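You operate a simulated robot arm through the tools that you are given. There is no shell and no other tool.

You are at the controls of a simulated robot arm. One attempt, no reset.

## Task
The cup on the scale got double tint: add about the base of mix card 3 again.
Fine: tare first, within 5 g, stir even with the red-banded stick, jug and stick back, no spill. Set down upright: jug marked base.

It is judged by the outcome, as a careful person would: the job done as asked, and still so three seconds after it is handed in. It fails if anything else is knocked over, pushed out of place, dropped, spilled or broken.

## Robot
A 6-joint arm with a two-finger parallel gripper, fixed in place. Base frame: the origin is on the floor under the middle of its stand, x ahead of it, y to its left, z up; the work surface is at about z = 920. Lengths are in mm, angles in rad, forces in N, time in s.
It reaches about 1066 mm from its shoulder. Its first joint turns from -2.897 to 2.897 rad. Payload 3.91 kg.
Tool frame: the origin (TCP) lies between the finger pads and is the grasp point; the fingertips stand 30 mm ahead of it; z points along the fingers, y is the line along which they close. The gripper opens to 110 mm. The fingers are 20 mm wide and 10 mm thick; the gripper's body (48 by 112 mm) begins 55 mm behind the TCP.
Orientation is that of the tool frame in the base frame, as [roll, pitch, yaw] about the fixed x, y, z axes, in that order (R = Rz(yaw) Ry(pitch) Rx(roll)). With the fingers straight down and closing along the base's y, the tool's x points along the base's -x, its y along +y and its z along -z.

## Interface
- The arm moves only by the tool arm_command. Its argument "moves" is a list of rows, each a list of 3 entries, a list of its own where there are three numbers: the shift along the tool's x, y, z in mm, then the turn, a rotation vector about the tool's x, y, z in rad, then the gripper command, from -1 (shut) to 1 (fully open), values between in proportion. In form: [[[tx, ty, tz], [ax, ay, az], fingers], ...]. A call has 1 to 20 rows; each row is the pose to reach, as a shift and turn from the pose commanded when the call began, along the tool's axes at that moment. Each row takes 0.2 s and may step no farther than 50 mm and 0.15 rad from the row before; otherwise, or with a gripper value out of range, the whole call is refused. A pose out of reach is approached as far as the arm can. The call stops where the force on the tool passes 40 N (or 10 N more than at its start, if that is more) or the arm is blocked; 0.2 s more then pass. The fingers move at their own pace (about 153 mm/s each) and stop on an object; they squeeze with about 23 N. The grip force told is the motor's: it shows also when the fingers shut on nothing. Time passes only in rows, and 0.2 s behind the last, so rows that repeat a pose let the fingers close. It gives the time, the measured TCP pose, the force on the tool (base axes), the opening and the grip force at its end, in the units of the frame above (readings bear some noise), with the torque about the TCP (base axes, N m) and any sound that the robot's microphone picked up.
- Cameras (640 x 400 px; columns grow to the right, rows downward): "scene" is fixed at [49.3, -498.3, 1671.6]; the picture's right is [0.59, -0.81, 0.00], its down [-0.44, -0.32, -0.84] and it looks along [0.68, 0.49, -0.55] (base axes); focal length 276 px, centre (320, 200). "wrist" rides on the gripper at [72, 17, -103] in the tool frame; the picture's right is [-0.23, 0.97, 0.00], its down [-0.76, -0.18, -0.62] and it looks along [-0.61, -0.14, 0.78] (tool axes); focal length 222 px, centre (320, 200). There is no depth. A picture from a camera that has moved, and an enlarged one, comes with that camera's place and axes in the base frame and with its lens.
- capture(camera): a new picture of that camera. The clock stands still meanwhile.
- enlarge(camera, box): a new picture of the part [left, top, right, bottom] of that camera's present view, enlarged. The clock stands still meanwhile.
- job_done(): hands the job in; it is judged then, once.

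Places have to be worked out from the pictures, the camera data and where the tool is seen. Open the gripper and draw the arm clear of the work before you hand the job in, unless the task says otherwise.

The tools are called after "Call:" by a JSON object that holds its "api" and its "payload". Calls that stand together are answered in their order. arm_command: Moves the arm, as the interface text tells. Its arguments: {"type":"object","properties":{"moves":{"type":"array","items":{"type":"array"}}},"required":["moves"]} The other tools are called the same way: capture (camera) takes a picture; enlarge (camera, box) takes an enlarged picture of a part of a camera's view; job_done () hands the job in.

At the start:

```text
time: 0.0
ee_pos: [513.0, -72.9, 1430.1]
ee_rot: [3.141, 0.001, 3.14]
wrist_force: [-0.3, 0.0, 0.1]
torque: [-0.02, 0.04, 0.02]
width: 110.2
grasp_force: 0.1
```

scene: 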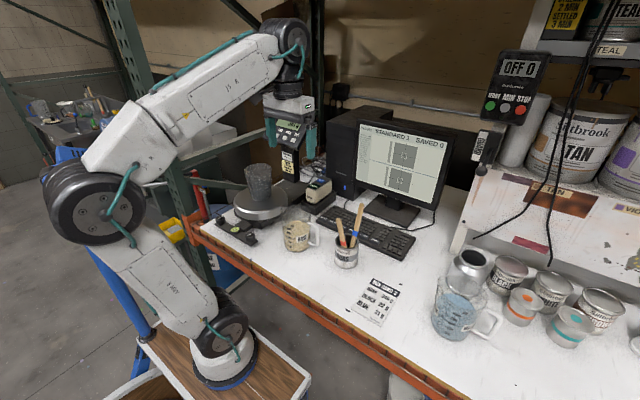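
wrist: 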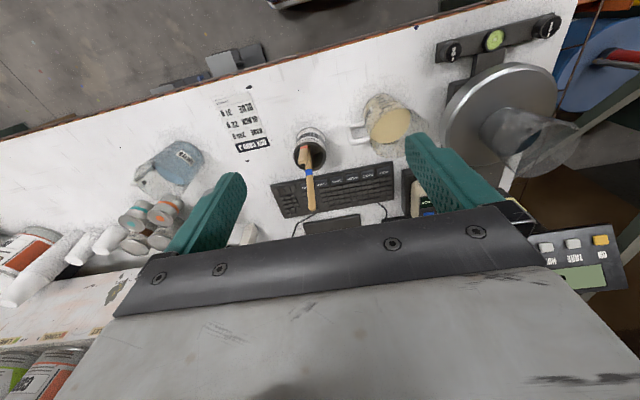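

I start by looking closely at the scene: the card, the scale, jugs and sticks need reading before any movement.

Call:
{"api": "enlarge", "payload": {"camera": "scene", "box": [330, 260, 420, 340]}}

Call:
{"api": "enlarge", "payload": {"camera": "scene", "box": [210, 90, 340, 250]}}

Call:
{"api": "enlarge", "payload": {"camera": "scene", "box": [270, 180, 380, 280]}}

Call:
{"api": "enlarge", "payload": {"camera": "scene", "box": [420, 230, 640, 360]}}

Call:
{"api": "enlarge", "payload": {"camera": "wrist", "box": [200, 70, 300, 170]}}

Call:
{"api": "enlarge", "payload": {"camera": "wrist", "box": [420, 0, 640, 300]}}

```text
5.00 times, centred on (375, 300) of scene
camera zoom: at [49.3, -498.3, 1671.6], right [0.59, -0.81, 0.0], down [-0.44, -0.32, -0.84], along [0.68, 0.49, -0.55], focal length 1381 px, centre (45, -300)
```

zoom: 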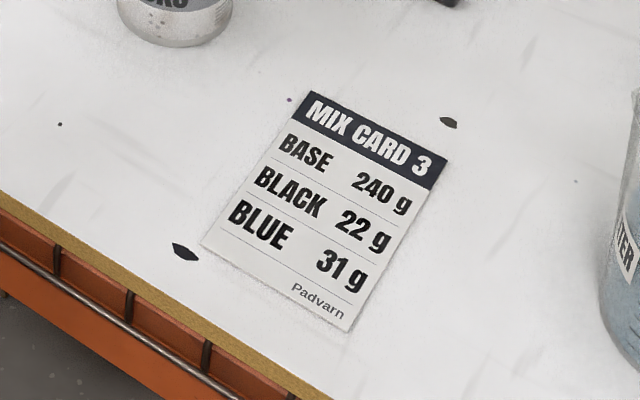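

```text
2.50 times, centred on (275, 170) of scene
camera zoom: at [49.3, -498.3, 1671.6], right [0.59, -0.81, 0.0], down [-0.44, -0.32, -0.84], along [0.68, 0.49, -0.55], focal length 690 px, centre (432, 275)
```

zoom: 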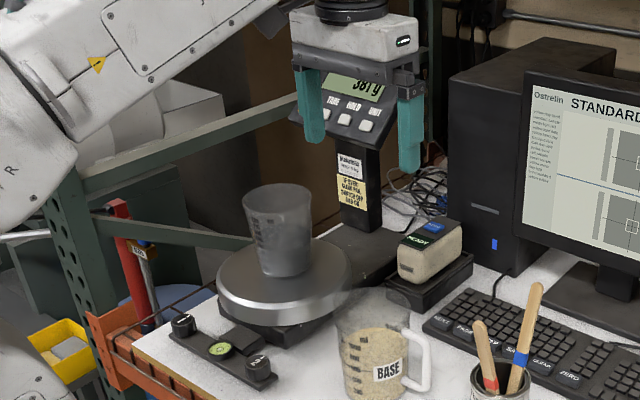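

```text
4.00 times, centred on (325, 230) of scene
camera zoom: at [49.3, -498.3, 1671.6], right [0.59, -0.81, 0.0], down [-0.44, -0.32, -0.84], along [0.68, 0.49, -0.55], focal length 1104 px, centre (300, 80)
```

zoom: 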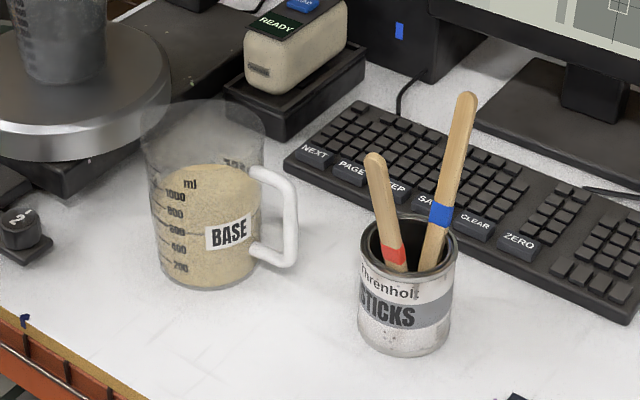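

```text
2.91 times, centred on (530, 295) of scene
camera zoom: at [49.3, -498.3, 1671.6], right [0.59, -0.81, 0.0], down [-0.44, -0.32, -0.84], along [0.68, 0.49, -0.55], focal length 803 px, centre (-291, -76)
```

zoom: 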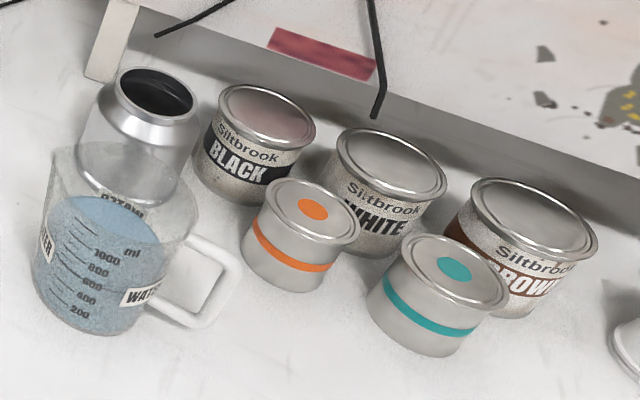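

```text
4.00 times, centred on (250, 120) of wrist
camera zoom: at [442.3, -56.9, 1534.1], right [0.23, 0.97, 0.0], down [0.76, -0.18, 0.62], along [0.61, -0.14, -0.78], focal length 888 px, centre (600, 520)
```

zoom: 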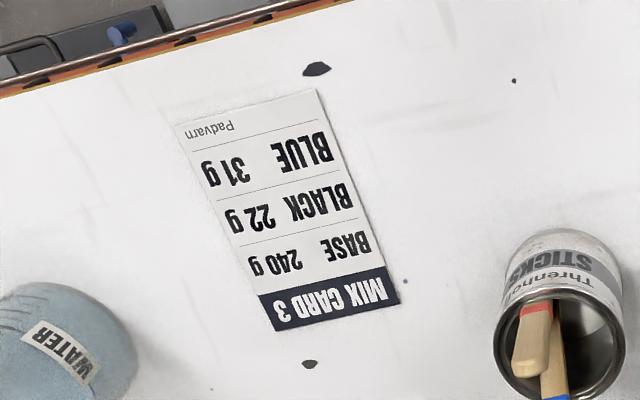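

```text
1.33 times, centred on (530, 150) of wrist
camera zoom: at [442.3, -56.9, 1534.1], right [0.23, 0.97, 0.0], down [0.76, -0.18, 0.62], along [0.61, -0.14, -0.78], focal length 296 px, centre (40, 267)
```

zoom: 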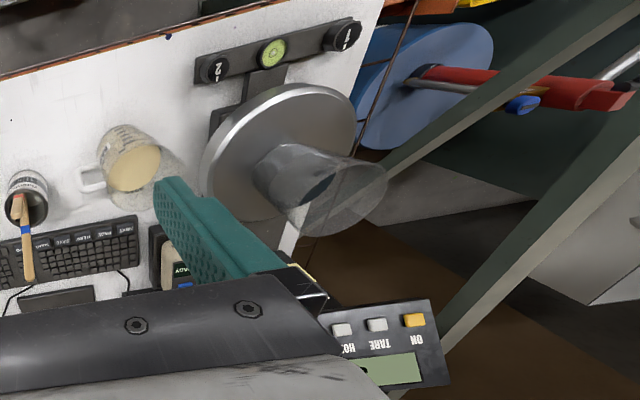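

The card's base is 240 g and the scale shows about 381 g. I look closer at the scale's display, labels and level.

Call:
{"api": "enlarge", "payload": {"camera": "scene", "box": [265, 105, 325, 145]}}

Call:
{"api": "enlarge", "payload": {"camera": "scene", "box": [270, 145, 310, 185]}}

Call:
{"api": "enlarge", "payload": {"camera": "scene", "box": [215, 205, 285, 250]}}

Call:
{"api": "enlarge", "payload": {"camera": "scene", "box": [345, 110, 460, 220]}}

Call:
{"api": "enlarge", "payload": {"camera": "wrist", "box": [520, 210, 640, 300]}}

Call:
{"api": "enlarge", "payload": {"camera": "wrist", "box": [420, 0, 600, 90]}}

Call:
{"api": "enlarge", "payload": {"camera": "scene", "box": [460, 0, 640, 150]}}

Call:
{"api": "enlarge", "payload": {"camera": "scene", "box": [280, 200, 330, 260]}}

```text
10.00 times, centred on (295, 125) of scene
camera zoom: at [49.3, -498.3, 1671.6], right [0.59, -0.81, 0.0], down [-0.44, -0.32, -0.84], along [0.68, 0.49, -0.55], focal length 2761 px, centre (570, 950)
```

zoom: 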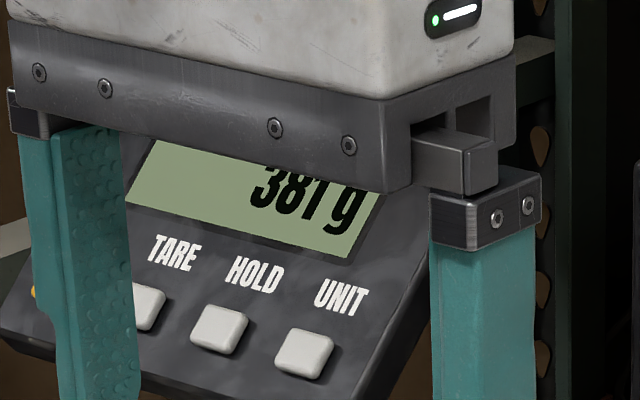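

```text
10.00 times, centred on (290, 165) of scene
camera zoom: at [49.3, -498.3, 1671.6], right [0.59, -0.81, 0.0], down [-0.44, -0.32, -0.84], along [0.68, 0.49, -0.55], focal length 2761 px, centre (620, 550)
```

zoom: 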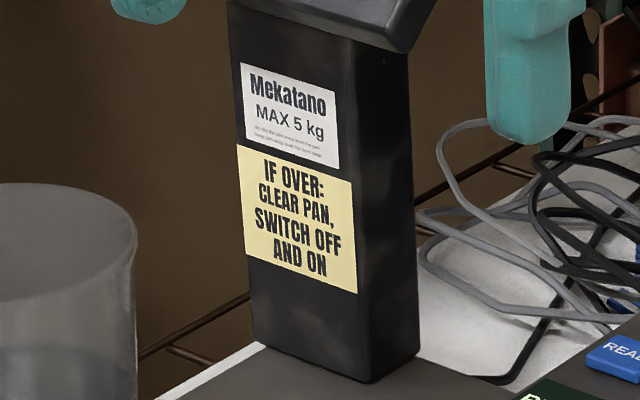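

```text
8.89 times, centred on (250, 228) of scene
camera zoom: at [49.3, -498.3, 1671.6], right [0.59, -0.81, 0.0], down [-0.44, -0.32, -0.84], along [0.68, 0.49, -0.55], focal length 2454 px, centre (942, -44)
```

zoom: 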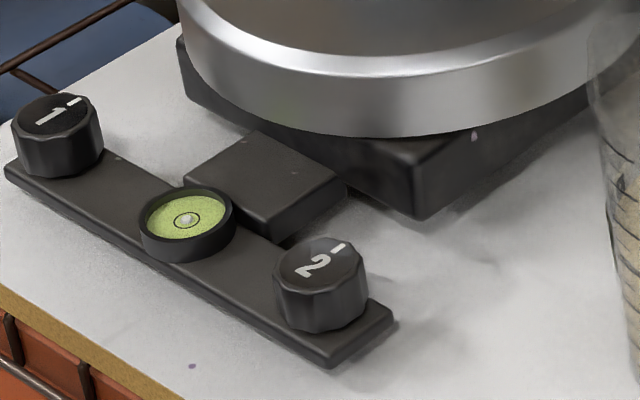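

```text
3.64 times, centred on (402, 165) of scene
camera zoom: at [49.3, -498.3, 1671.6], right [0.59, -0.81, 0.0], down [-0.44, -0.32, -0.84], along [0.68, 0.49, -0.55], focal length 1004 px, centre (20, 327)
```

zoom: 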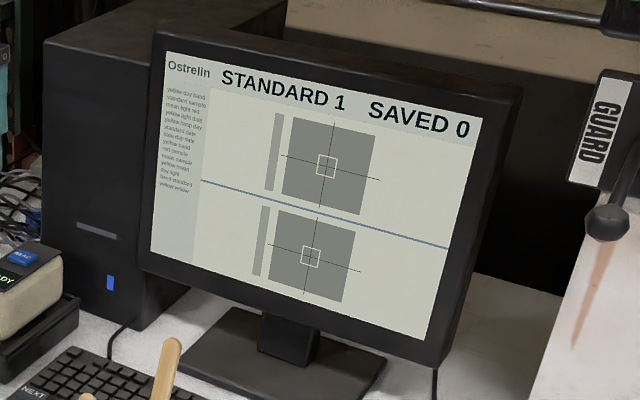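

```text
4.44 times, centred on (580, 255) of wrist
camera zoom: at [442.3, -56.9, 1534.1], right [0.23, 0.97, 0.0], down [0.76, -0.18, 0.62], along [0.61, -0.14, -0.78], focal length 987 px, centre (-836, -44)
```

zoom: 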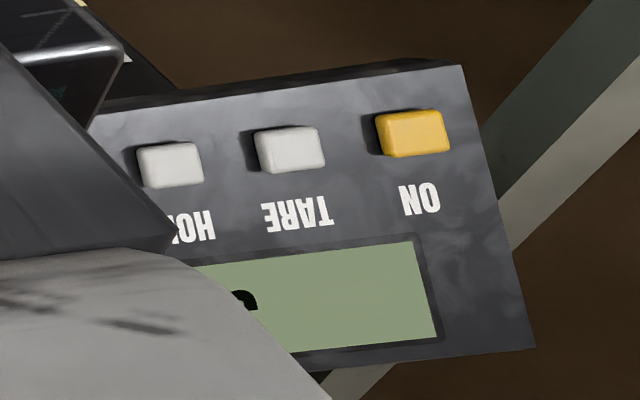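

```text
3.56 times, centred on (510, 45) of wrist
camera zoom: at [442.3, -56.9, 1534.1], right [0.23, 0.97, 0.0], down [0.76, -0.18, 0.62], along [0.61, -0.14, -0.78], focal length 790 px, centre (-356, 751)
```

zoom: 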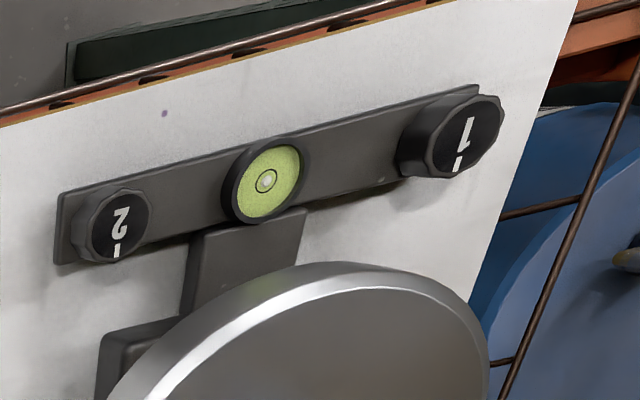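

```text
2.67 times, centred on (550, 75) of scene
camera zoom: at [49.3, -498.3, 1671.6], right [0.59, -0.81, 0.0], down [-0.44, -0.32, -0.84], along [0.68, 0.49, -0.55], focal length 736 px, centre (-293, 533)
```

zoom: 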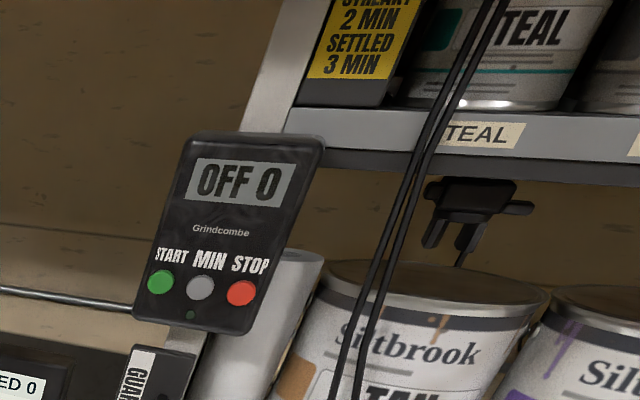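

```text
6.67 times, centred on (305, 230) of scene
camera zoom: at [49.3, -498.3, 1671.6], right [0.59, -0.81, 0.0], down [-0.44, -0.32, -0.84], along [0.68, 0.49, -0.55], focal length 1841 px, centre (420, 0)
```

zoom: 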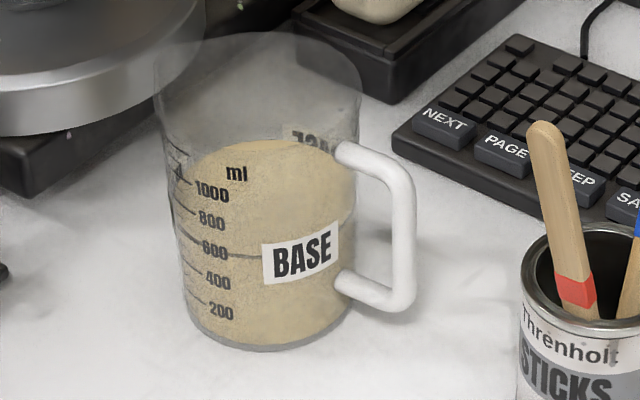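

Level bubble looks centred, the jug is near (659, 53) with the handle toward -y, sticks can near (691, -153), and the scale near (740, 330). I move the open gripper sideways (+y), high up, to look at the scale and cup from above.

Call:
{"api": "arm_command", "payload": {"moves": [[[0, 40, 0], [0, 0, 0], 1], [[0, 80, 0], [0, 0, 0], 1], [[0, 120, 0], [0, 0, 0], 1], [[0, 160, 0], [0, 0, 0], 1], [[0, 200, 0], [0, 0, 0], 1], [[0, 230, 0], [0, 0, 0], 1], [[0, 230, 0], [0, 0, 0], 1]]}}

```text
time: 1.6
ee_pos: [515.1, 156.9, 1429.6]
ee_rot: [-3.142, 0.001, 3.139]
wrist_force: [-0.2, 0.7, -1.1]
torque: [0.0, 0.03, -0.01]
width: 110.4
grasp_force: 0.1
```

The arm is now over y ≈ 157. I take both pictures to locate the cup, pan, display and jug.

Call:
{"api": "capture", "payload": {"camera": "wrist"}}

Call:
{"api": "capture", "payload": {"camera": "scene"}}

Call:
{"api": "enlarge", "payload": {"camera": "wrist", "box": [200, 60, 520, 260]}}

```text
taken
camera wrist: at [442.7, 174.2, 1534.5], right [0.23, 0.97, 0.0], down [0.76, -0.18, 0.62], along [0.61, -0.14, -0.78], focal length 222 px, centre (320, 200)
```

wrist: 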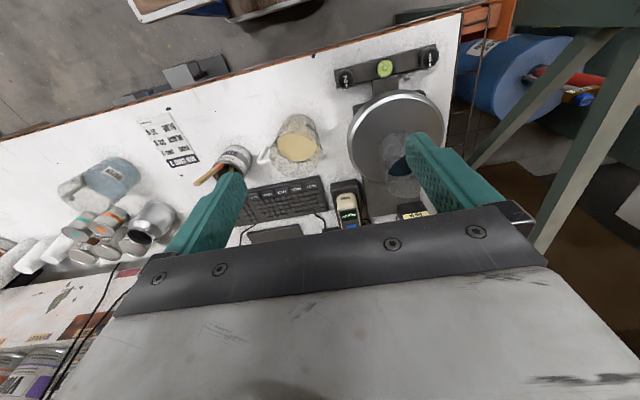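

```text
taken
```

scene: 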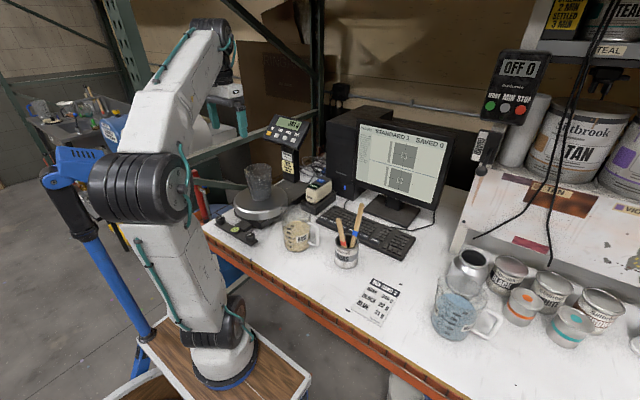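

```text
2.00 times, centred on (360, 160) of wrist
camera zoom: at [442.7, 174.2, 1534.5], right [0.23, 0.97, 0.0], down [0.76, -0.18, 0.62], along [0.61, -0.14, -0.78], focal length 444 px, centre (240, 280)
```

zoom: 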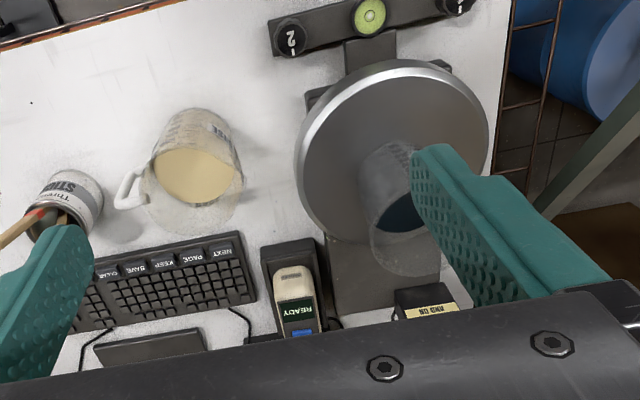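

The display is now unobstructed in the scene view. I enlarge display, cup, jug and stick can.

Call:
{"api": "enlarge", "payload": {"camera": "scene", "box": [260, 105, 324, 145]}}

Call:
{"api": "enlarge", "payload": {"camera": "scene", "box": [225, 145, 305, 245]}}

Call:
{"api": "enlarge", "payload": {"camera": "scene", "box": [270, 195, 330, 260]}}

Call:
{"api": "enlarge", "payload": {"camera": "scene", "box": [325, 195, 375, 275]}}

Call:
{"api": "enlarge", "payload": {"camera": "wrist", "box": [240, 90, 340, 200]}}

Call:
{"api": "enlarge", "payload": {"camera": "wrist", "box": [330, 60, 450, 200]}}

```text
10.00 times, centred on (292, 125) of scene
camera zoom: at [49.3, -498.3, 1671.6], right [0.59, -0.81, 0.0], down [-0.44, -0.32, -0.84], along [0.68, 0.49, -0.55], focal length 2761 px, centre (600, 950)
```

zoom: 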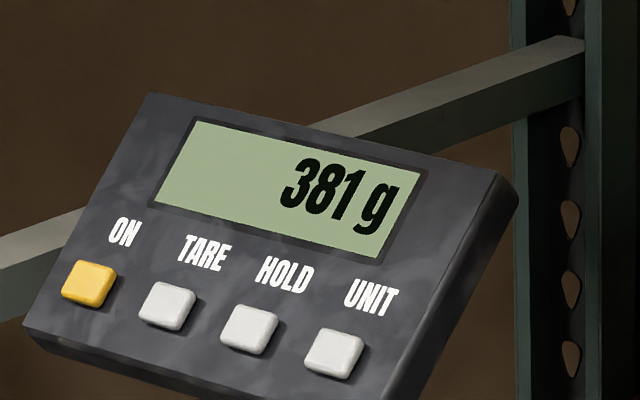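

```text
4.00 times, centred on (265, 195) of scene
camera zoom: at [49.3, -498.3, 1671.6], right [0.59, -0.81, 0.0], down [-0.44, -0.32, -0.84], along [0.68, 0.49, -0.55], focal length 1104 px, centre (540, 220)
```

zoom: 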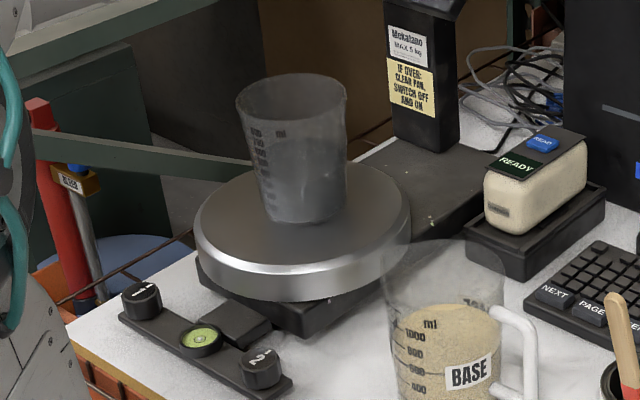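

```text
6.15 times, centred on (300, 228) of scene
camera zoom: at [49.3, -498.3, 1671.6], right [0.59, -0.81, 0.0], down [-0.44, -0.32, -0.84], along [0.68, 0.49, -0.55], focal length 1699 px, centre (443, 31)
```

zoom: 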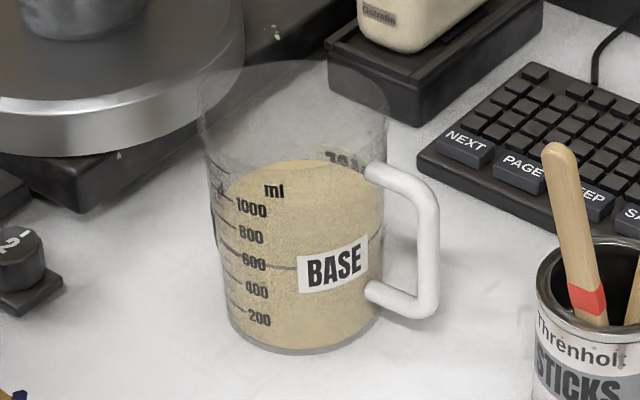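

```text
5.00 times, centred on (350, 235) of scene
camera zoom: at [49.3, -498.3, 1671.6], right [0.59, -0.81, 0.0], down [-0.44, -0.32, -0.84], along [0.68, 0.49, -0.55], focal length 1381 px, centre (170, 25)
```

zoom: 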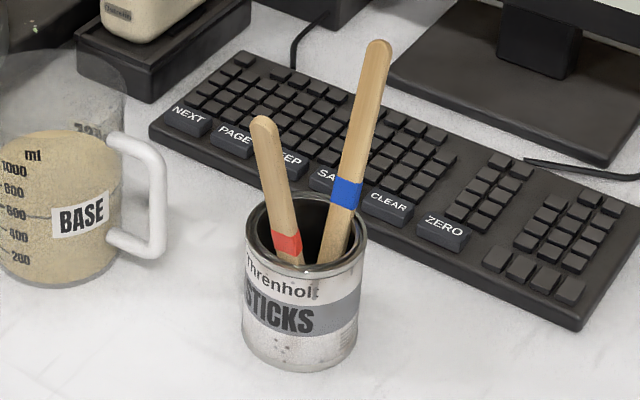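

```text
3.64 times, centred on (290, 145) of wrist
camera zoom: at [442.7, 174.2, 1534.5], right [0.23, 0.97, 0.0], down [0.76, -0.18, 0.62], along [0.61, -0.14, -0.78], focal length 808 px, centre (429, 400)
```

zoom: 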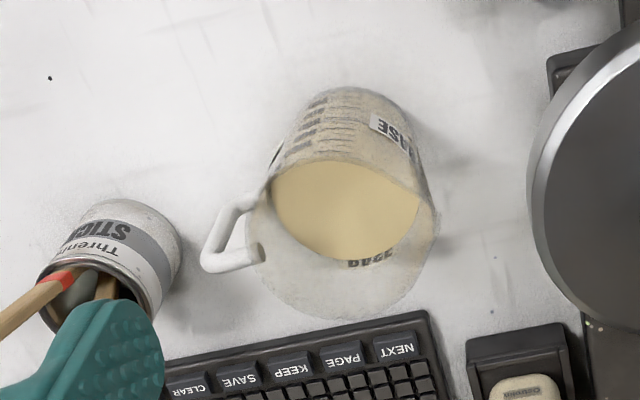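

```text
2.86 times, centred on (390, 130) of wrist
camera zoom: at [442.7, 174.2, 1534.5], right [0.23, 0.97, 0.0], down [0.76, -0.18, 0.62], along [0.61, -0.14, -0.78], focal length 635 px, centre (120, 400)
```

zoom: 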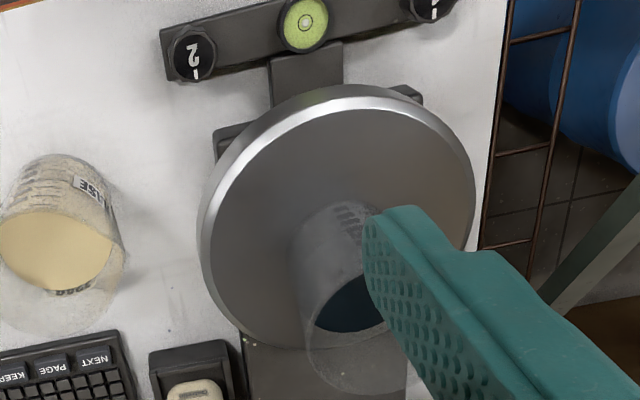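

I need finer detail of the jug: rim, spout, handle and diameters. Enlarging strongly in both cameras.

Call:
{"api": "enlarge", "payload": {"camera": "wrist", "box": [258, 105, 322, 185]}}

Call:
{"api": "enlarge", "payload": {"camera": "scene", "box": [280, 200, 320, 225]}}

Call:
{"api": "enlarge", "payload": {"camera": "scene", "box": [280, 228, 320, 253]}}

Call:
{"api": "enlarge", "payload": {"camera": "scene", "box": [240, 155, 290, 205]}}

```text
5.00 times, centred on (290, 145) of wrist
camera zoom: at [442.7, 174.2, 1534.5], right [0.23, 0.97, 0.0], down [0.76, -0.18, 0.62], along [0.61, -0.14, -0.78], focal length 1111 px, centre (470, 475)
```

zoom: 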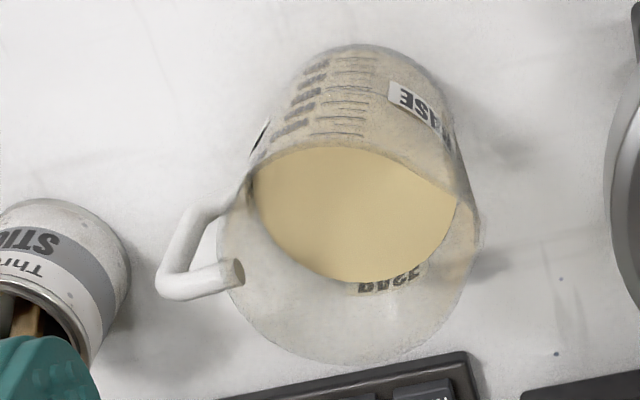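

```text
16.00 times, centred on (300, 212) of scene
camera zoom: at [49.3, -498.3, 1671.6], right [0.59, -0.81, 0.0], down [-0.44, -0.32, -0.84], along [0.68, 0.49, -0.55], focal length 4418 px, centre (640, 0)
```

zoom: 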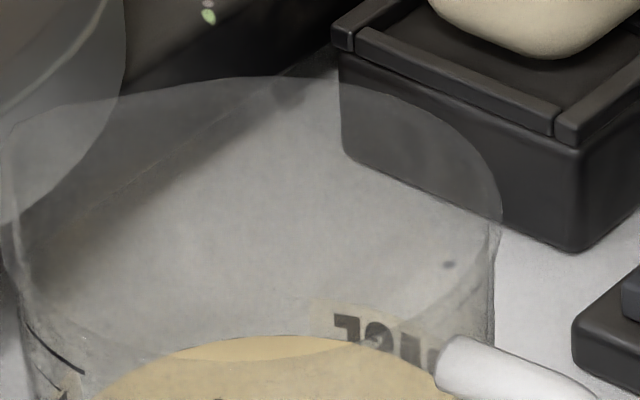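

```text
16.00 times, centred on (300, 240) of scene
camera zoom: at [49.3, -498.3, 1671.6], right [0.59, -0.81, 0.0], down [-0.44, -0.32, -0.84], along [0.68, 0.49, -0.55], focal length 4418 px, centre (640, -448)
```

zoom: 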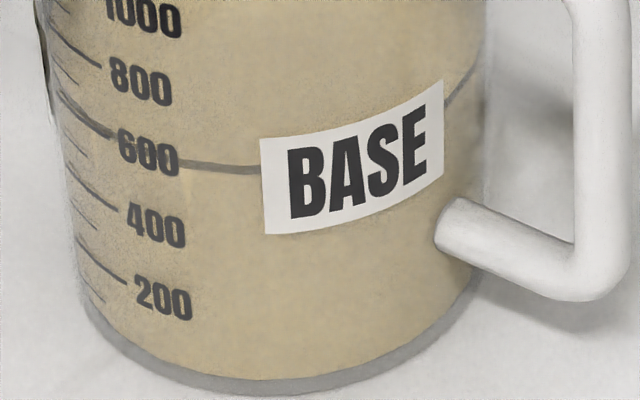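

```text
8.00 times, centred on (265, 180) of scene
camera zoom: at [49.3, -498.3, 1671.6], right [0.59, -0.81, 0.0], down [-0.44, -0.32, -0.84], along [0.68, 0.49, -0.55], focal length 2209 px, centre (760, 360)
```

zoom: 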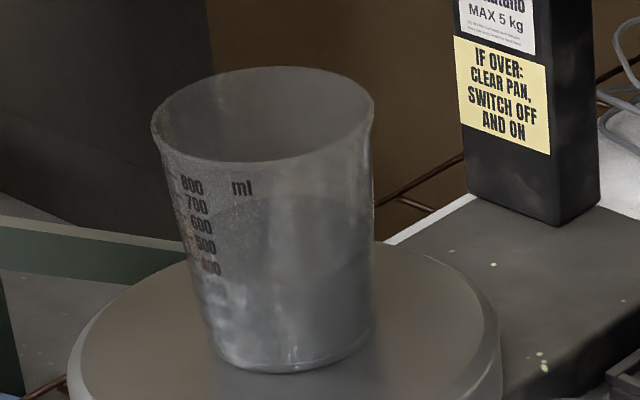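

The jug has a small spout opposite its handle (spout toward +y), and its liquid stands near the 600 ml line. I'll grasp the body from the robot's side, so I turn the gripper half a turn about its own axis, putting the camera on the upper side when the fingers go horizontal.

Call:
{"api": "arm_command", "payload": {"moves": [[[0, 0, 0], [0, 0, 0.15], 1], [[0, 0, 0], [0, 0, 0.3], 1], [[0, 0, 0], [0, 0, 0.45], 1], [[0, 0, 0], [0, 0, 0.6], 1], [[0, 0, 0], [0, 0, 0.75], 1], [[0, 0, 0], [0, 0, 0.9], 1], [[0, 0, 0], [0, 0, 1.05], 1], [[0, 0, 0], [0, 0, 1.2], 1], [[0, 0, 0], [0, 0, 1.35], 1], [[0, 0, 0], [0, 0, 1.5], 1], [[0, 0, 0], [0, 0, 1.65], 1], [[0, 0, 0], [0, 0, 1.8], 1], [[0, 0, 0], [0, 0, 1.95], 1], [[0, 0, 0], [0, 0, 2.1], 1], [[0, 0, 0], [0, 0, 2.25], 1], [[0, 0, 0], [0, 0, 2.4], 1], [[0, 0, 0], [0, 0, 2.55], 1], [[0, 0, 0], [0, 0, 2.7], 1], [[0, 0, 0], [0, 0, 2.85], 1], [[0, 0, 0], [0, 0, 3.0], 1]]}}

```text
time: 5.8
ee_pos: [551.5, -19.1, 1421.0]
ee_rot: [-3.132, -0.002, 0.165]
wrist_force: [0.4, -0.5, 0.4]
torque: [-0.05, -0.02, -0.02]
width: 110.0
grasp_force: 0.0
out of reach, approached as far as the arm can: row 17, 18, 19, 20
```

Joint 6 ran into its limit near the end of that half turn, and the TCP drifted to (551, -19). I look at the arm's wrist to understand its geometry before choosing another way.

Call:
{"api": "capture", "payload": {"camera": "scene"}}

Call:
{"api": "enlarge", "payload": {"camera": "scene", "box": [200, 0, 360, 150]}}

Call:
{"api": "capture", "payload": {"camera": "wrist"}}

```text
taken
```

scene: 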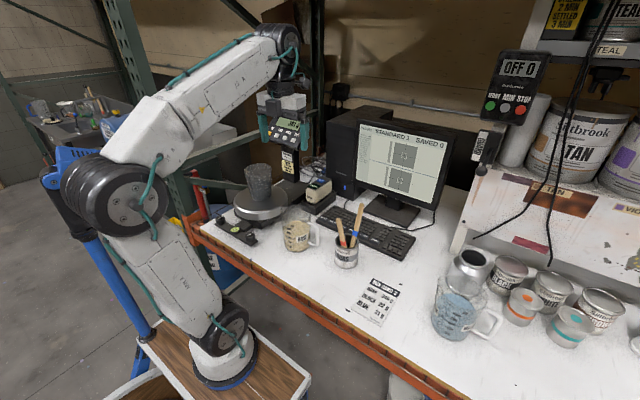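

```text
2.67 times, centred on (280, 75) of scene
camera zoom: at [49.3, -498.3, 1671.6], right [0.59, -0.81, 0.0], down [-0.44, -0.32, -0.84], along [0.68, 0.49, -0.55], focal length 736 px, centre (427, 533)
```

zoom: 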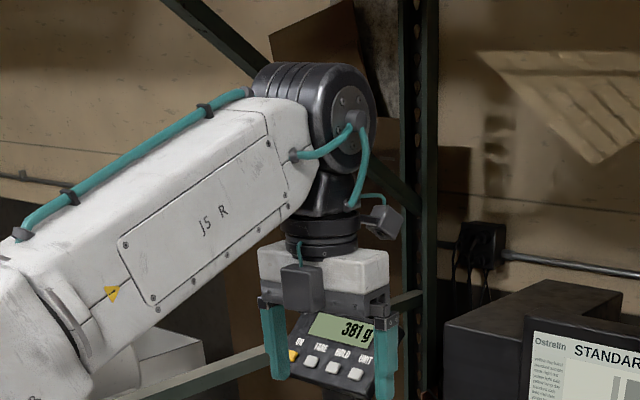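

```text
taken
camera wrist: at [625.1, -23.6, 1525.1], right [-0.06, -1.0, -0.01], down [-0.78, 0.04, 0.62], along [-0.62, 0.05, -0.78], focal length 222 px, centre (320, 200)
```

wrist: 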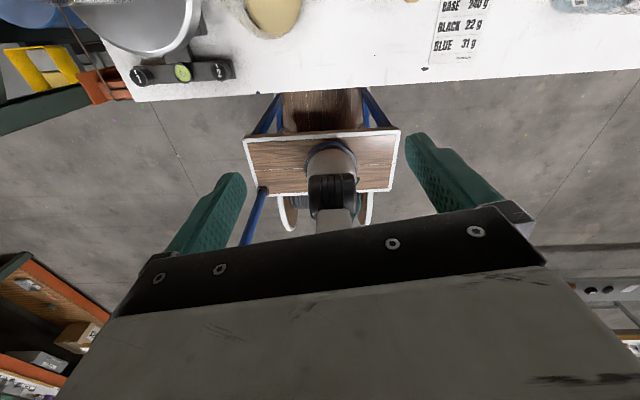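

The arm has a spherical wrist (forearm roll, bend, flange), and the camera is a real box on the tool's +x side. I undo the turn, go back to the original orientation, and then approach the display to press TARE.

Call:
{"api": "arm_command", "payload": {"moves": [[[0, 0, 0], [0, 0, -0.15], -1], [[0, 0, 0], [0, 0, -0.3], -1], [[0, 0, 0], [0, 0, -0.45], -1], [[0, 0, 0], [0, 0, -0.6], -1], [[0, 0, 0], [0, 0, -0.75], -1], [[0, 0, 0], [0, 0, -0.9], -1], [[0, 0, 0], [0, 0, -1.05], -1], [[0, 0, 0], [0, 0, -1.2], -1], [[0, 0, 0], [0, 0, -1.35], -1], [[0, 0, 0], [0, 0, -1.5], -1], [[0, 0, 0], [0, 0, -1.65], -1], [[0, 0, 0], [0, 0, -1.8], -1], [[0, 0, 0], [0, 0, -1.95], -1], [[0, 0, 0], [0, 0, -2.1], -1], [[0, 0, 0], [0, 0, -2.25], -1], [[0, 0, 0], [0, 0, -2.4], -1], [[0, 0, 0], [0, 0, -2.55], -1], [[0, 0, 0], [0, 0, -2.7], -1], [[0, 0, 0], [0, 0, -2.85], -1], [[0, 0, 0], [0, 0, -3.0], -1]]}}

```text
time: 10.0
ee_pos: [550.0, -17.5, 1420.5]
ee_rot: [-3.141, 0.002, 3.141]
wrist_force: [0.5, 0.7, -0.9]
torque: [-0.02, 0.03, 0.01]
width: 0.2
grasp_force: 23.2
```

Position is (550, -17, 1420) with the original orientation and fingers shut. I pitch the tool 45° forward-down and move to about (720, 330, 1330) to look at the panel's TARE button.

Call:
{"api": "arm_command", "payload": {"moves": [[[-17, 34.75, 9], [0, -0.0785, 0], -1], [[-34, 69.5, 18], [0, -0.157, 0], -1], [[-51, 104.25, 27], [0, -0.2355, 0], -1], [[-68, 139, 36], [0, -0.314, 0], -1], [[-85, 173.75, 45], [0, -0.3925, 0], -1], [[-102, 208.5, 54], [0, -0.471, 0], -1], [[-119, 243.25, 63], [0, -0.5495, 0], -1], [[-136, 278, 72], [0, -0.628, 0], -1], [[-153, 312.75, 81], [0, -0.7065, 0], -1], [[-170, 347.5, 90], [0, -0.785, 0], -1], [[-170, 347.5, 90], [0, -0.785, 0], -1]]}}

Call:
{"api": "capture", "payload": {"camera": "wrist"}}

Call:
{"api": "capture", "payload": {"camera": "scene"}}

```text
time: 12.4
ee_pos: [721.3, 327.6, 1331.3]
ee_rot: [3.139, 0.788, 3.141]
wrist_force: [-0.1, 0.0, -0.1]
torque: [0.04, 0.01, 0.02]
width: 0.0
grasp_force: 22.6
```

```text
taken
camera wrist: at [596.9, 346.6, 1353.2], right [0.16, 0.97, 0.16], down [0.1, -0.18, 0.98], along [0.98, -0.14, -0.12], focal length 222 px, centre (320, 200)
```

wrist: 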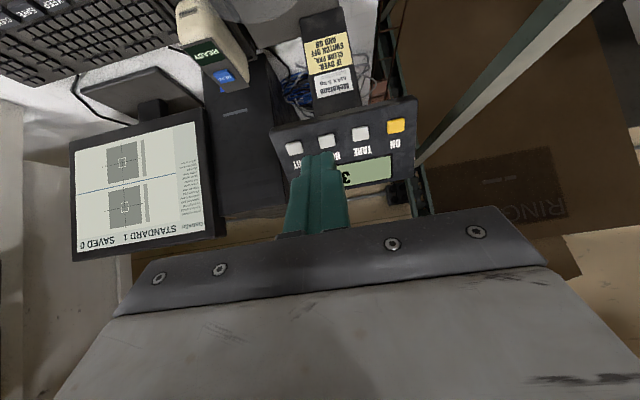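

```text
taken
```

scene: 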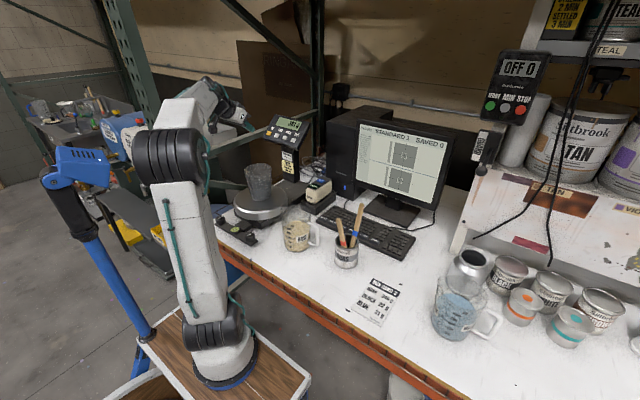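

The panel is visible past the closed fingers. I enlarge it for accurate button positions.

Call:
{"api": "enlarge", "payload": {"camera": "wrist", "box": [270, 80, 430, 220]}}

Call:
{"api": "enlarge", "payload": {"camera": "scene", "box": [230, 90, 330, 150]}}

```text
2.86 times, centred on (350, 150) of wrist
camera zoom: at [596.9, 346.6, 1353.2], right [0.16, 0.97, 0.16], down [0.1, -0.18, 0.98], along [0.98, -0.14, -0.12], focal length 635 px, centre (234, 343)
```

zoom: 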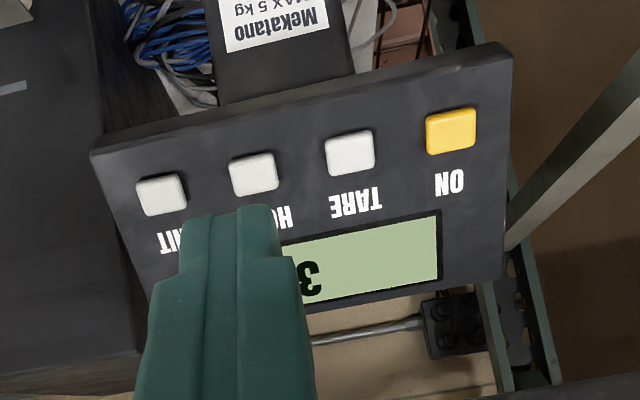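

```text
6.40 times, centred on (280, 120) of scene
camera zoom: at [49.3, -498.3, 1671.6], right [0.59, -0.81, 0.0], down [-0.44, -0.32, -0.84], along [0.68, 0.49, -0.55], focal length 1767 px, centre (576, 712)
```

zoom: 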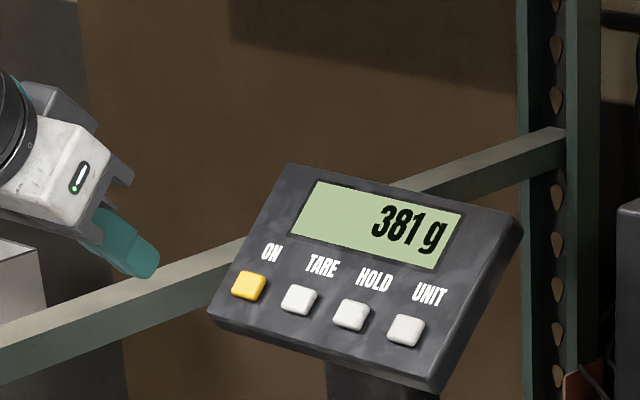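

Triangulation puts TARE at about (914, 375, 1229) with the panel tilted ~35°, buttons 50 mm apart. I move to 40 mm off the button, lined up with the panel's normal.

Call:
{"api": "arm_command", "payload": {"moves": [[[-13, 8, 23], [0, 0.03, 0], -1], [[-26, 16, 47], [0, 0.06, 0], -1], [[-38, 24, 70], [0, 0.09, 0], -1], [[-51, 32, 93], [0, 0.12, 0], -1], [[-63, 40, 117], [0, 0.15, 0], -1], [[-76, 47.4, 140], [0, 0.18, 0], -1], [[-76, 47.4, 140], [0, 0.18, 0], -1]]}}

Call:
{"api": "enlarge", "payload": {"camera": "wrist", "box": [220, 80, 420, 220]}}

Call:
{"api": "enlarge", "payload": {"camera": "scene", "box": [230, 90, 330, 150]}}

```text
time: 14.0
ee_pos: [874.0, 376.9, 1286.6]
ee_rot: [-3.141, 0.604, -3.141]
wrist_force: [0.1, -0.2, 0.4]
torque: [-0.03, -0.02, 0.0]
width: 0.0
grasp_force: 23.5
```

```text
2.86 times, centred on (320, 150) of wrist
camera zoom: at [755.9, 393.6, 1330.7], right [0.19, 0.97, 0.13], down [0.27, -0.18, 0.95], along [0.94, -0.14, -0.3], focal length 635 px, centre (320, 343)
```

zoom: 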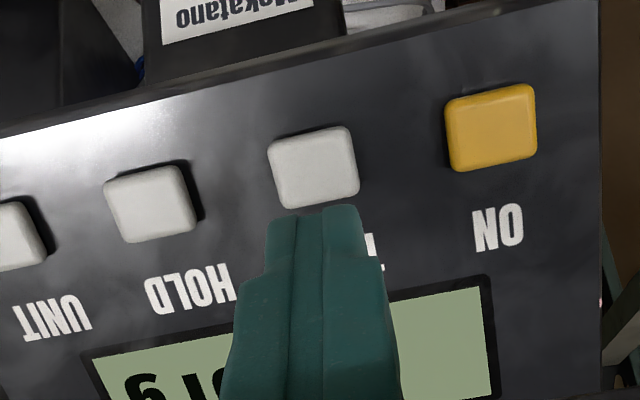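

```text
6.40 times, centred on (280, 120) of scene
camera zoom: at [49.3, -498.3, 1671.6], right [0.59, -0.81, 0.0], down [-0.44, -0.32, -0.84], along [0.68, 0.49, -0.55], focal length 1767 px, centre (576, 712)
```

zoom: 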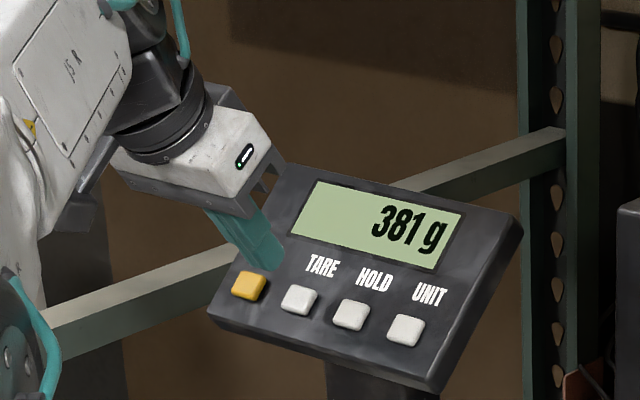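

The fingertip's travel line lands on the TARE button's centre. I advance 38 mm along the finger axis, then check the force.

Call:
{"api": "arm_command", "payload": {"moves": [[[0, 0, 15], [0, 0, 0], -1], [[0, 0, 28], [0, 0, 0], -1], [[0, 0, 34], [0, 0, 0], -1], [[0, 0, 38], [0, 0, 0], -1]]}}

Call:
{"api": "enlarge", "payload": {"camera": "scene", "box": [250, 105, 314, 145]}}

```text
time: 15.0
ee_pos: [894.7, 375.8, 1253.8]
ee_rot: [3.141, 0.605, 3.14]
wrist_force: [-1.6, 0.0, 0.0]
torque: [-0.02, -0.02, 0.0]
width: 0.0
grasp_force: 23.1
```

```text
10.00 times, centred on (282, 125) of scene
camera zoom: at [49.3, -498.3, 1671.6], right [0.59, -0.81, 0.0], down [-0.44, -0.32, -0.84], along [0.68, 0.49, -0.55], focal length 2761 px, centre (700, 950)
```

zoom: 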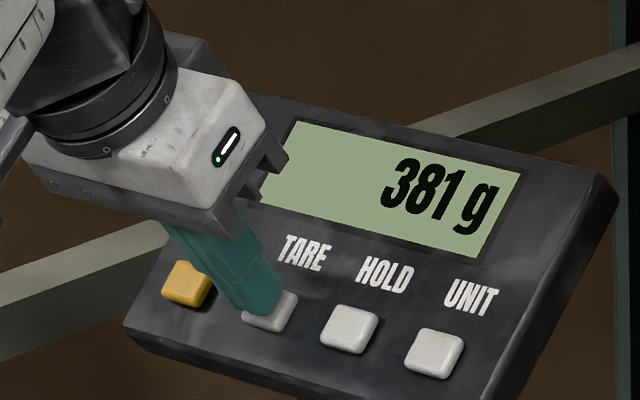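

Almost in contact with TARE (force still ~0). I push on in 2 mm steps.

Call:
{"api": "arm_command", "payload": {"moves": [[[0, 0, 1.5], [0, 0, 0], -1], [[0, 0, 3], [0, 0, 0], -1], [[0, 0, 4.5], [0, 0, 0], -1]]}}

Call:
{"api": "enlarge", "payload": {"camera": "scene", "box": [250, 105, 314, 145]}}

```text
time: 15.8
ee_pos: [896.3, 376.9, 1251.3]
ee_rot: [3.14, 0.607, 3.139]
wrist_force: [-2.9, -0.4, 9.2]
torque: [0.01, -0.12, 0.01]
width: 0.1
grasp_force: 22.8
heard: click
```

```text
10.00 times, centred on (282, 125) of scene
camera zoom: at [49.3, -498.3, 1671.6], right [0.59, -0.81, 0.0], down [-0.44, -0.32, -0.84], along [0.68, 0.49, -0.55], focal length 2761 px, centre (700, 950)
```

zoom: 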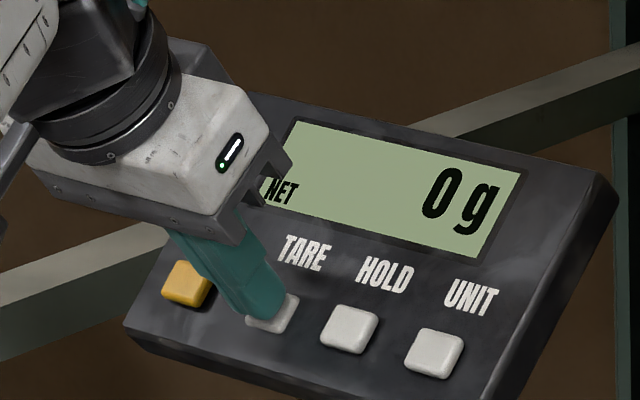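

TARE clicked and the display now shows "NET 0 g". I retract along the finger axis and go to a tool-down pose high above the cup for a plan view.

Call:
{"api": "arm_command", "payload": {"moves": [[[0, 0, -35], [0, 0, 0], -1], [[0, 0, -70], [0, 0, 0], -1], [[8, -8, -94], [0, 0.1, 0], -1], [[16, -16, -118], [0, 0.2, 0], -1], [[24, -24, -142], [0, 0.3, 0], -1], [[32, -32, -166], [0, 0.4, 0], -1], [[40, -40, -190], [0, 0.5, 0], -1], [[47.5, -47, -214], [0, 0.606, 0], -1], [[47.5, -47, -214], [0, 0.606, 0], -1]]}}

Call:
{"api": "capture", "payload": {"camera": "wrist"}}

Call:
{"api": "enlarge", "payload": {"camera": "scene", "box": [225, 105, 325, 235]}}

```text
time: 17.8
ee_pos: [734.0, 326.8, 1394.4]
ee_rot: [3.139, 0.002, 3.141]
wrist_force: [-0.8, -1.0, 0.1]
torque: [-0.01, -0.03, -0.01]
width: 0.0
grasp_force: 22.6
out of reach, approached as far as the arm can: row 8, 9
```

```text
taken
camera wrist: at [660.9, 343.9, 1499.0], right [0.23, 0.97, 0.0], down [0.76, -0.18, 0.62], along [0.61, -0.14, -0.78], focal length 222 px, centre (320, 200)
```

wrist: 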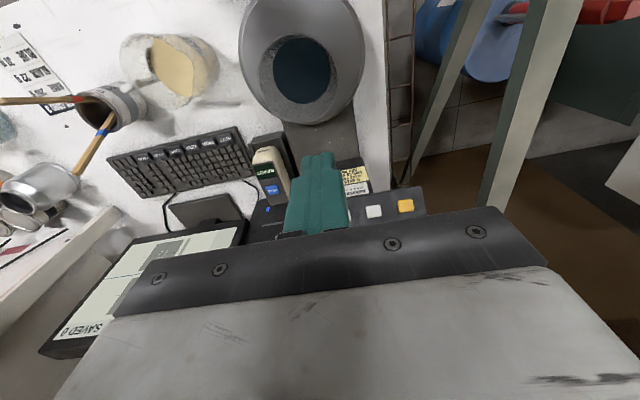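

```text
3.08 times, centred on (275, 170) of scene
camera zoom: at [49.3, -498.3, 1671.6], right [0.59, -0.81, 0.0], down [-0.44, -0.32, -0.84], along [0.68, 0.49, -0.55], focal length 850 px, centre (458, 292)
```

zoom: 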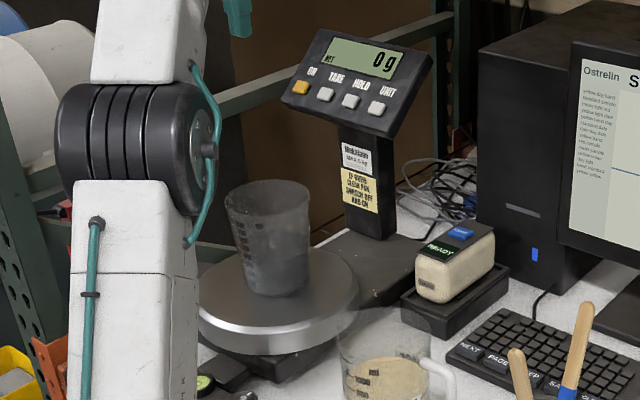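

From above the cup is seen with its dark liquid. I enlarge for cup rim/pan and jug/stick centres.

Call:
{"api": "enlarge", "payload": {"camera": "wrist", "box": [220, 0, 380, 130]}}

Call:
{"api": "enlarge", "payload": {"camera": "wrist", "box": [60, 10, 240, 160]}}

```text
3.08 times, centred on (300, 65) of wrist
camera zoom: at [660.9, 343.9, 1499.0], right [0.23, 0.97, 0.0], down [0.76, -0.18, 0.62], along [0.61, -0.14, -0.78], focal length 684 px, centre (382, 615)
```

zoom: 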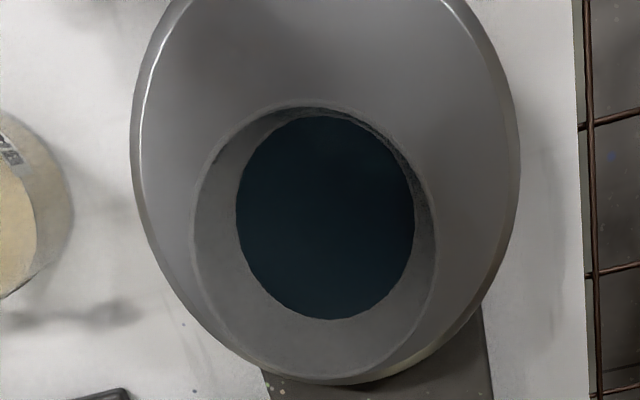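

```text
2.67 times, centred on (150, 85) of wrist
camera zoom: at [660.9, 343.9, 1499.0], right [0.23, 0.97, 0.0], down [0.76, -0.18, 0.62], along [0.61, -0.14, -0.78], focal length 592 px, centre (773, 507)
```

zoom: 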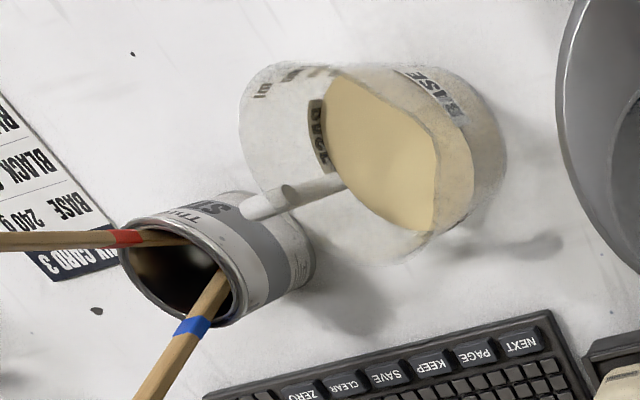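

Cup rim centre works out near (712, 300) with rim z ≈ 1162 and pan top z ≈ 1010. Next I view the jug from above: move to about (645, 50, 1330).

Call:
{"api": "arm_command", "payload": {"moves": [[[13, -40, 9], [0, 0, 0], -1], [[25, -79, 18], [0, 0, 0], -1], [[38, -119, 27], [0, 0, 0], -1], [[51, -158, 37], [0, 0, 0], -1], [[64, -198, 46], [0, 0, 0], -1], [[76, -237, 55], [0, 0, 0], -1], [[89, -277, 64], [0, 0, 0], -1], [[89, -277, 64], [0, 0, 0], -1]]}}

Call:
{"api": "capture", "payload": {"camera": "wrist"}}

Call:
{"api": "enlarge", "payload": {"camera": "wrist", "box": [230, 0, 430, 150]}}

```text
time: 19.6
ee_pos: [644.7, 50.4, 1329.5]
ee_rot: [3.141, 0.001, 3.14]
wrist_force: [0.8, -0.2, -0.4]
torque: [0.01, -0.03, 0.02]
width: 0.2
grasp_force: 23.2
```

```text
taken
camera wrist: at [572.4, 67.8, 1434.3], right [0.23, 0.97, 0.0], down [0.76, -0.18, 0.62], along [0.61, -0.14, -0.78], focal length 222 px, centre (320, 200)
```

wrist: 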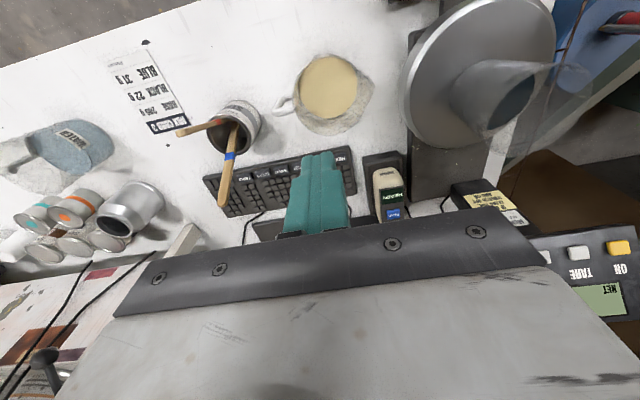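

```text
2.67 times, centred on (330, 75) of wrist
camera zoom: at [572.4, 67.8, 1434.3], right [0.23, 0.97, 0.0], down [0.76, -0.18, 0.62], along [0.61, -0.14, -0.78], focal length 592 px, centre (293, 533)
```

zoom: 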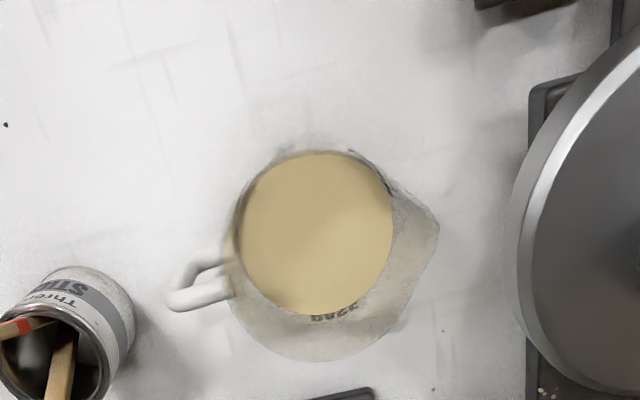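

The spout is clear now, opposite the handle. I zoom in for measuring rim, spout, handle and liquid.

Call:
{"api": "enlarge", "payload": {"camera": "wrist", "box": [270, 40, 390, 145]}}

Call:
{"api": "enlarge", "payload": {"camera": "wrist", "box": [170, 80, 290, 215]}}

```text
3.81 times, centred on (330, 92) of wrist
camera zoom: at [572.4, 67.8, 1434.3], right [0.23, 0.97, 0.0], down [0.76, -0.18, 0.62], along [0.61, -0.14, -0.78], focal length 846 px, centre (282, 610)
```

zoom: 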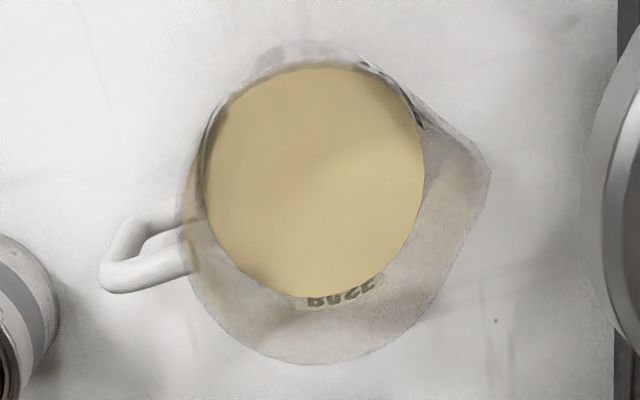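

```text
2.96 times, centred on (230, 148) of wrist
camera zoom: at [572.4, 67.8, 1434.3], right [0.23, 0.97, 0.0], down [0.76, -0.18, 0.62], along [0.61, -0.14, -0.78], focal length 658 px, centre (587, 356)
```

zoom: 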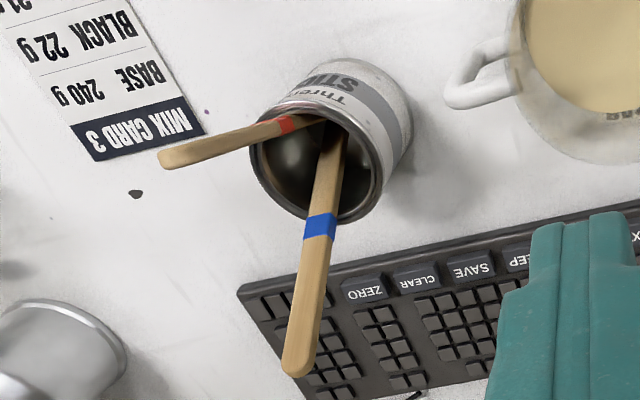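

Jug centre ≈ (662, 61), rim z ≈ 1079, spout azimuth ≈ 95°, liquid top z ≈ 995. I'll grip the jug's wall beside the handle from above (one finger inside, above the liquid), so I turn the gripper 27° and descend to a pre-grasp about 75 mm above the rim with the fingers opened to 60 mm.

Call:
{"api": "arm_command", "payload": {"moves": [[[1.6, -8, 29], [0, 0, 0.094], 0.1], [[3.2, -16, 59], [0, 0, 0.188], 0.1], [[4.8, -23, 88], [0, 0, 0.283], 0.1], [[6.4, -31, 117], [0, 0, 0.377], 0.1], [[8, -39, 147], [0, 0, 0.471], 0.1], [[8, -39, 147], [0, 0, 0.471], 0.1]]}}

Call:
{"api": "capture", "payload": {"camera": "wrist"}}

Call:
{"api": "enlarge", "payload": {"camera": "scene", "box": [240, 140, 360, 260]}}

```text
time: 21.0
ee_pos: [636.8, 12.2, 1183.0]
ee_rot: [3.141, -0.001, 2.666]
wrist_force: [0.8, -0.2, 0.5]
torque: [0.03, 0.0, -0.02]
width: 60.8
grasp_force: 0.1
```

```text
taken
camera wrist: at [579.9, 59.9, 1286.9], right [0.65, 0.76, 0.0], down [0.6, -0.51, 0.62], along [0.48, -0.4, -0.78], focal length 222 px, centre (320, 200)
```

wrist: 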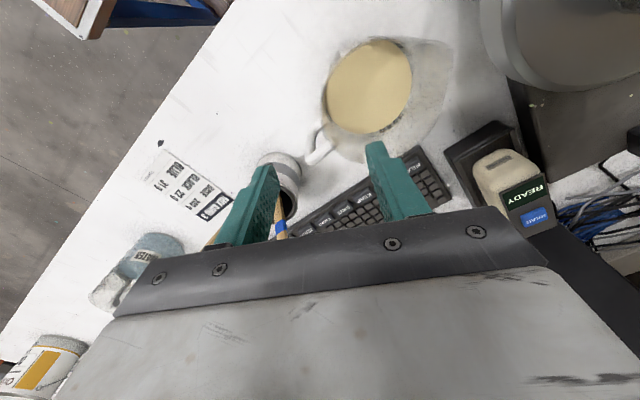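

```text
3.33 times, centred on (300, 200) of scene
camera zoom: at [49.3, -498.3, 1671.6], right [0.59, -0.81, 0.0], down [-0.44, -0.32, -0.84], along [0.68, 0.49, -0.55], focal length 920 px, centre (387, 200)
```

zoom: 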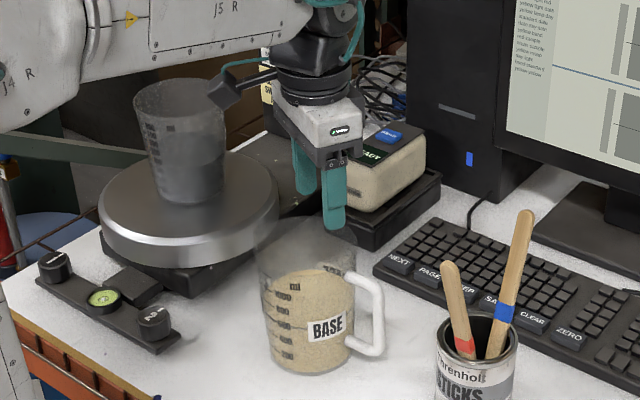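

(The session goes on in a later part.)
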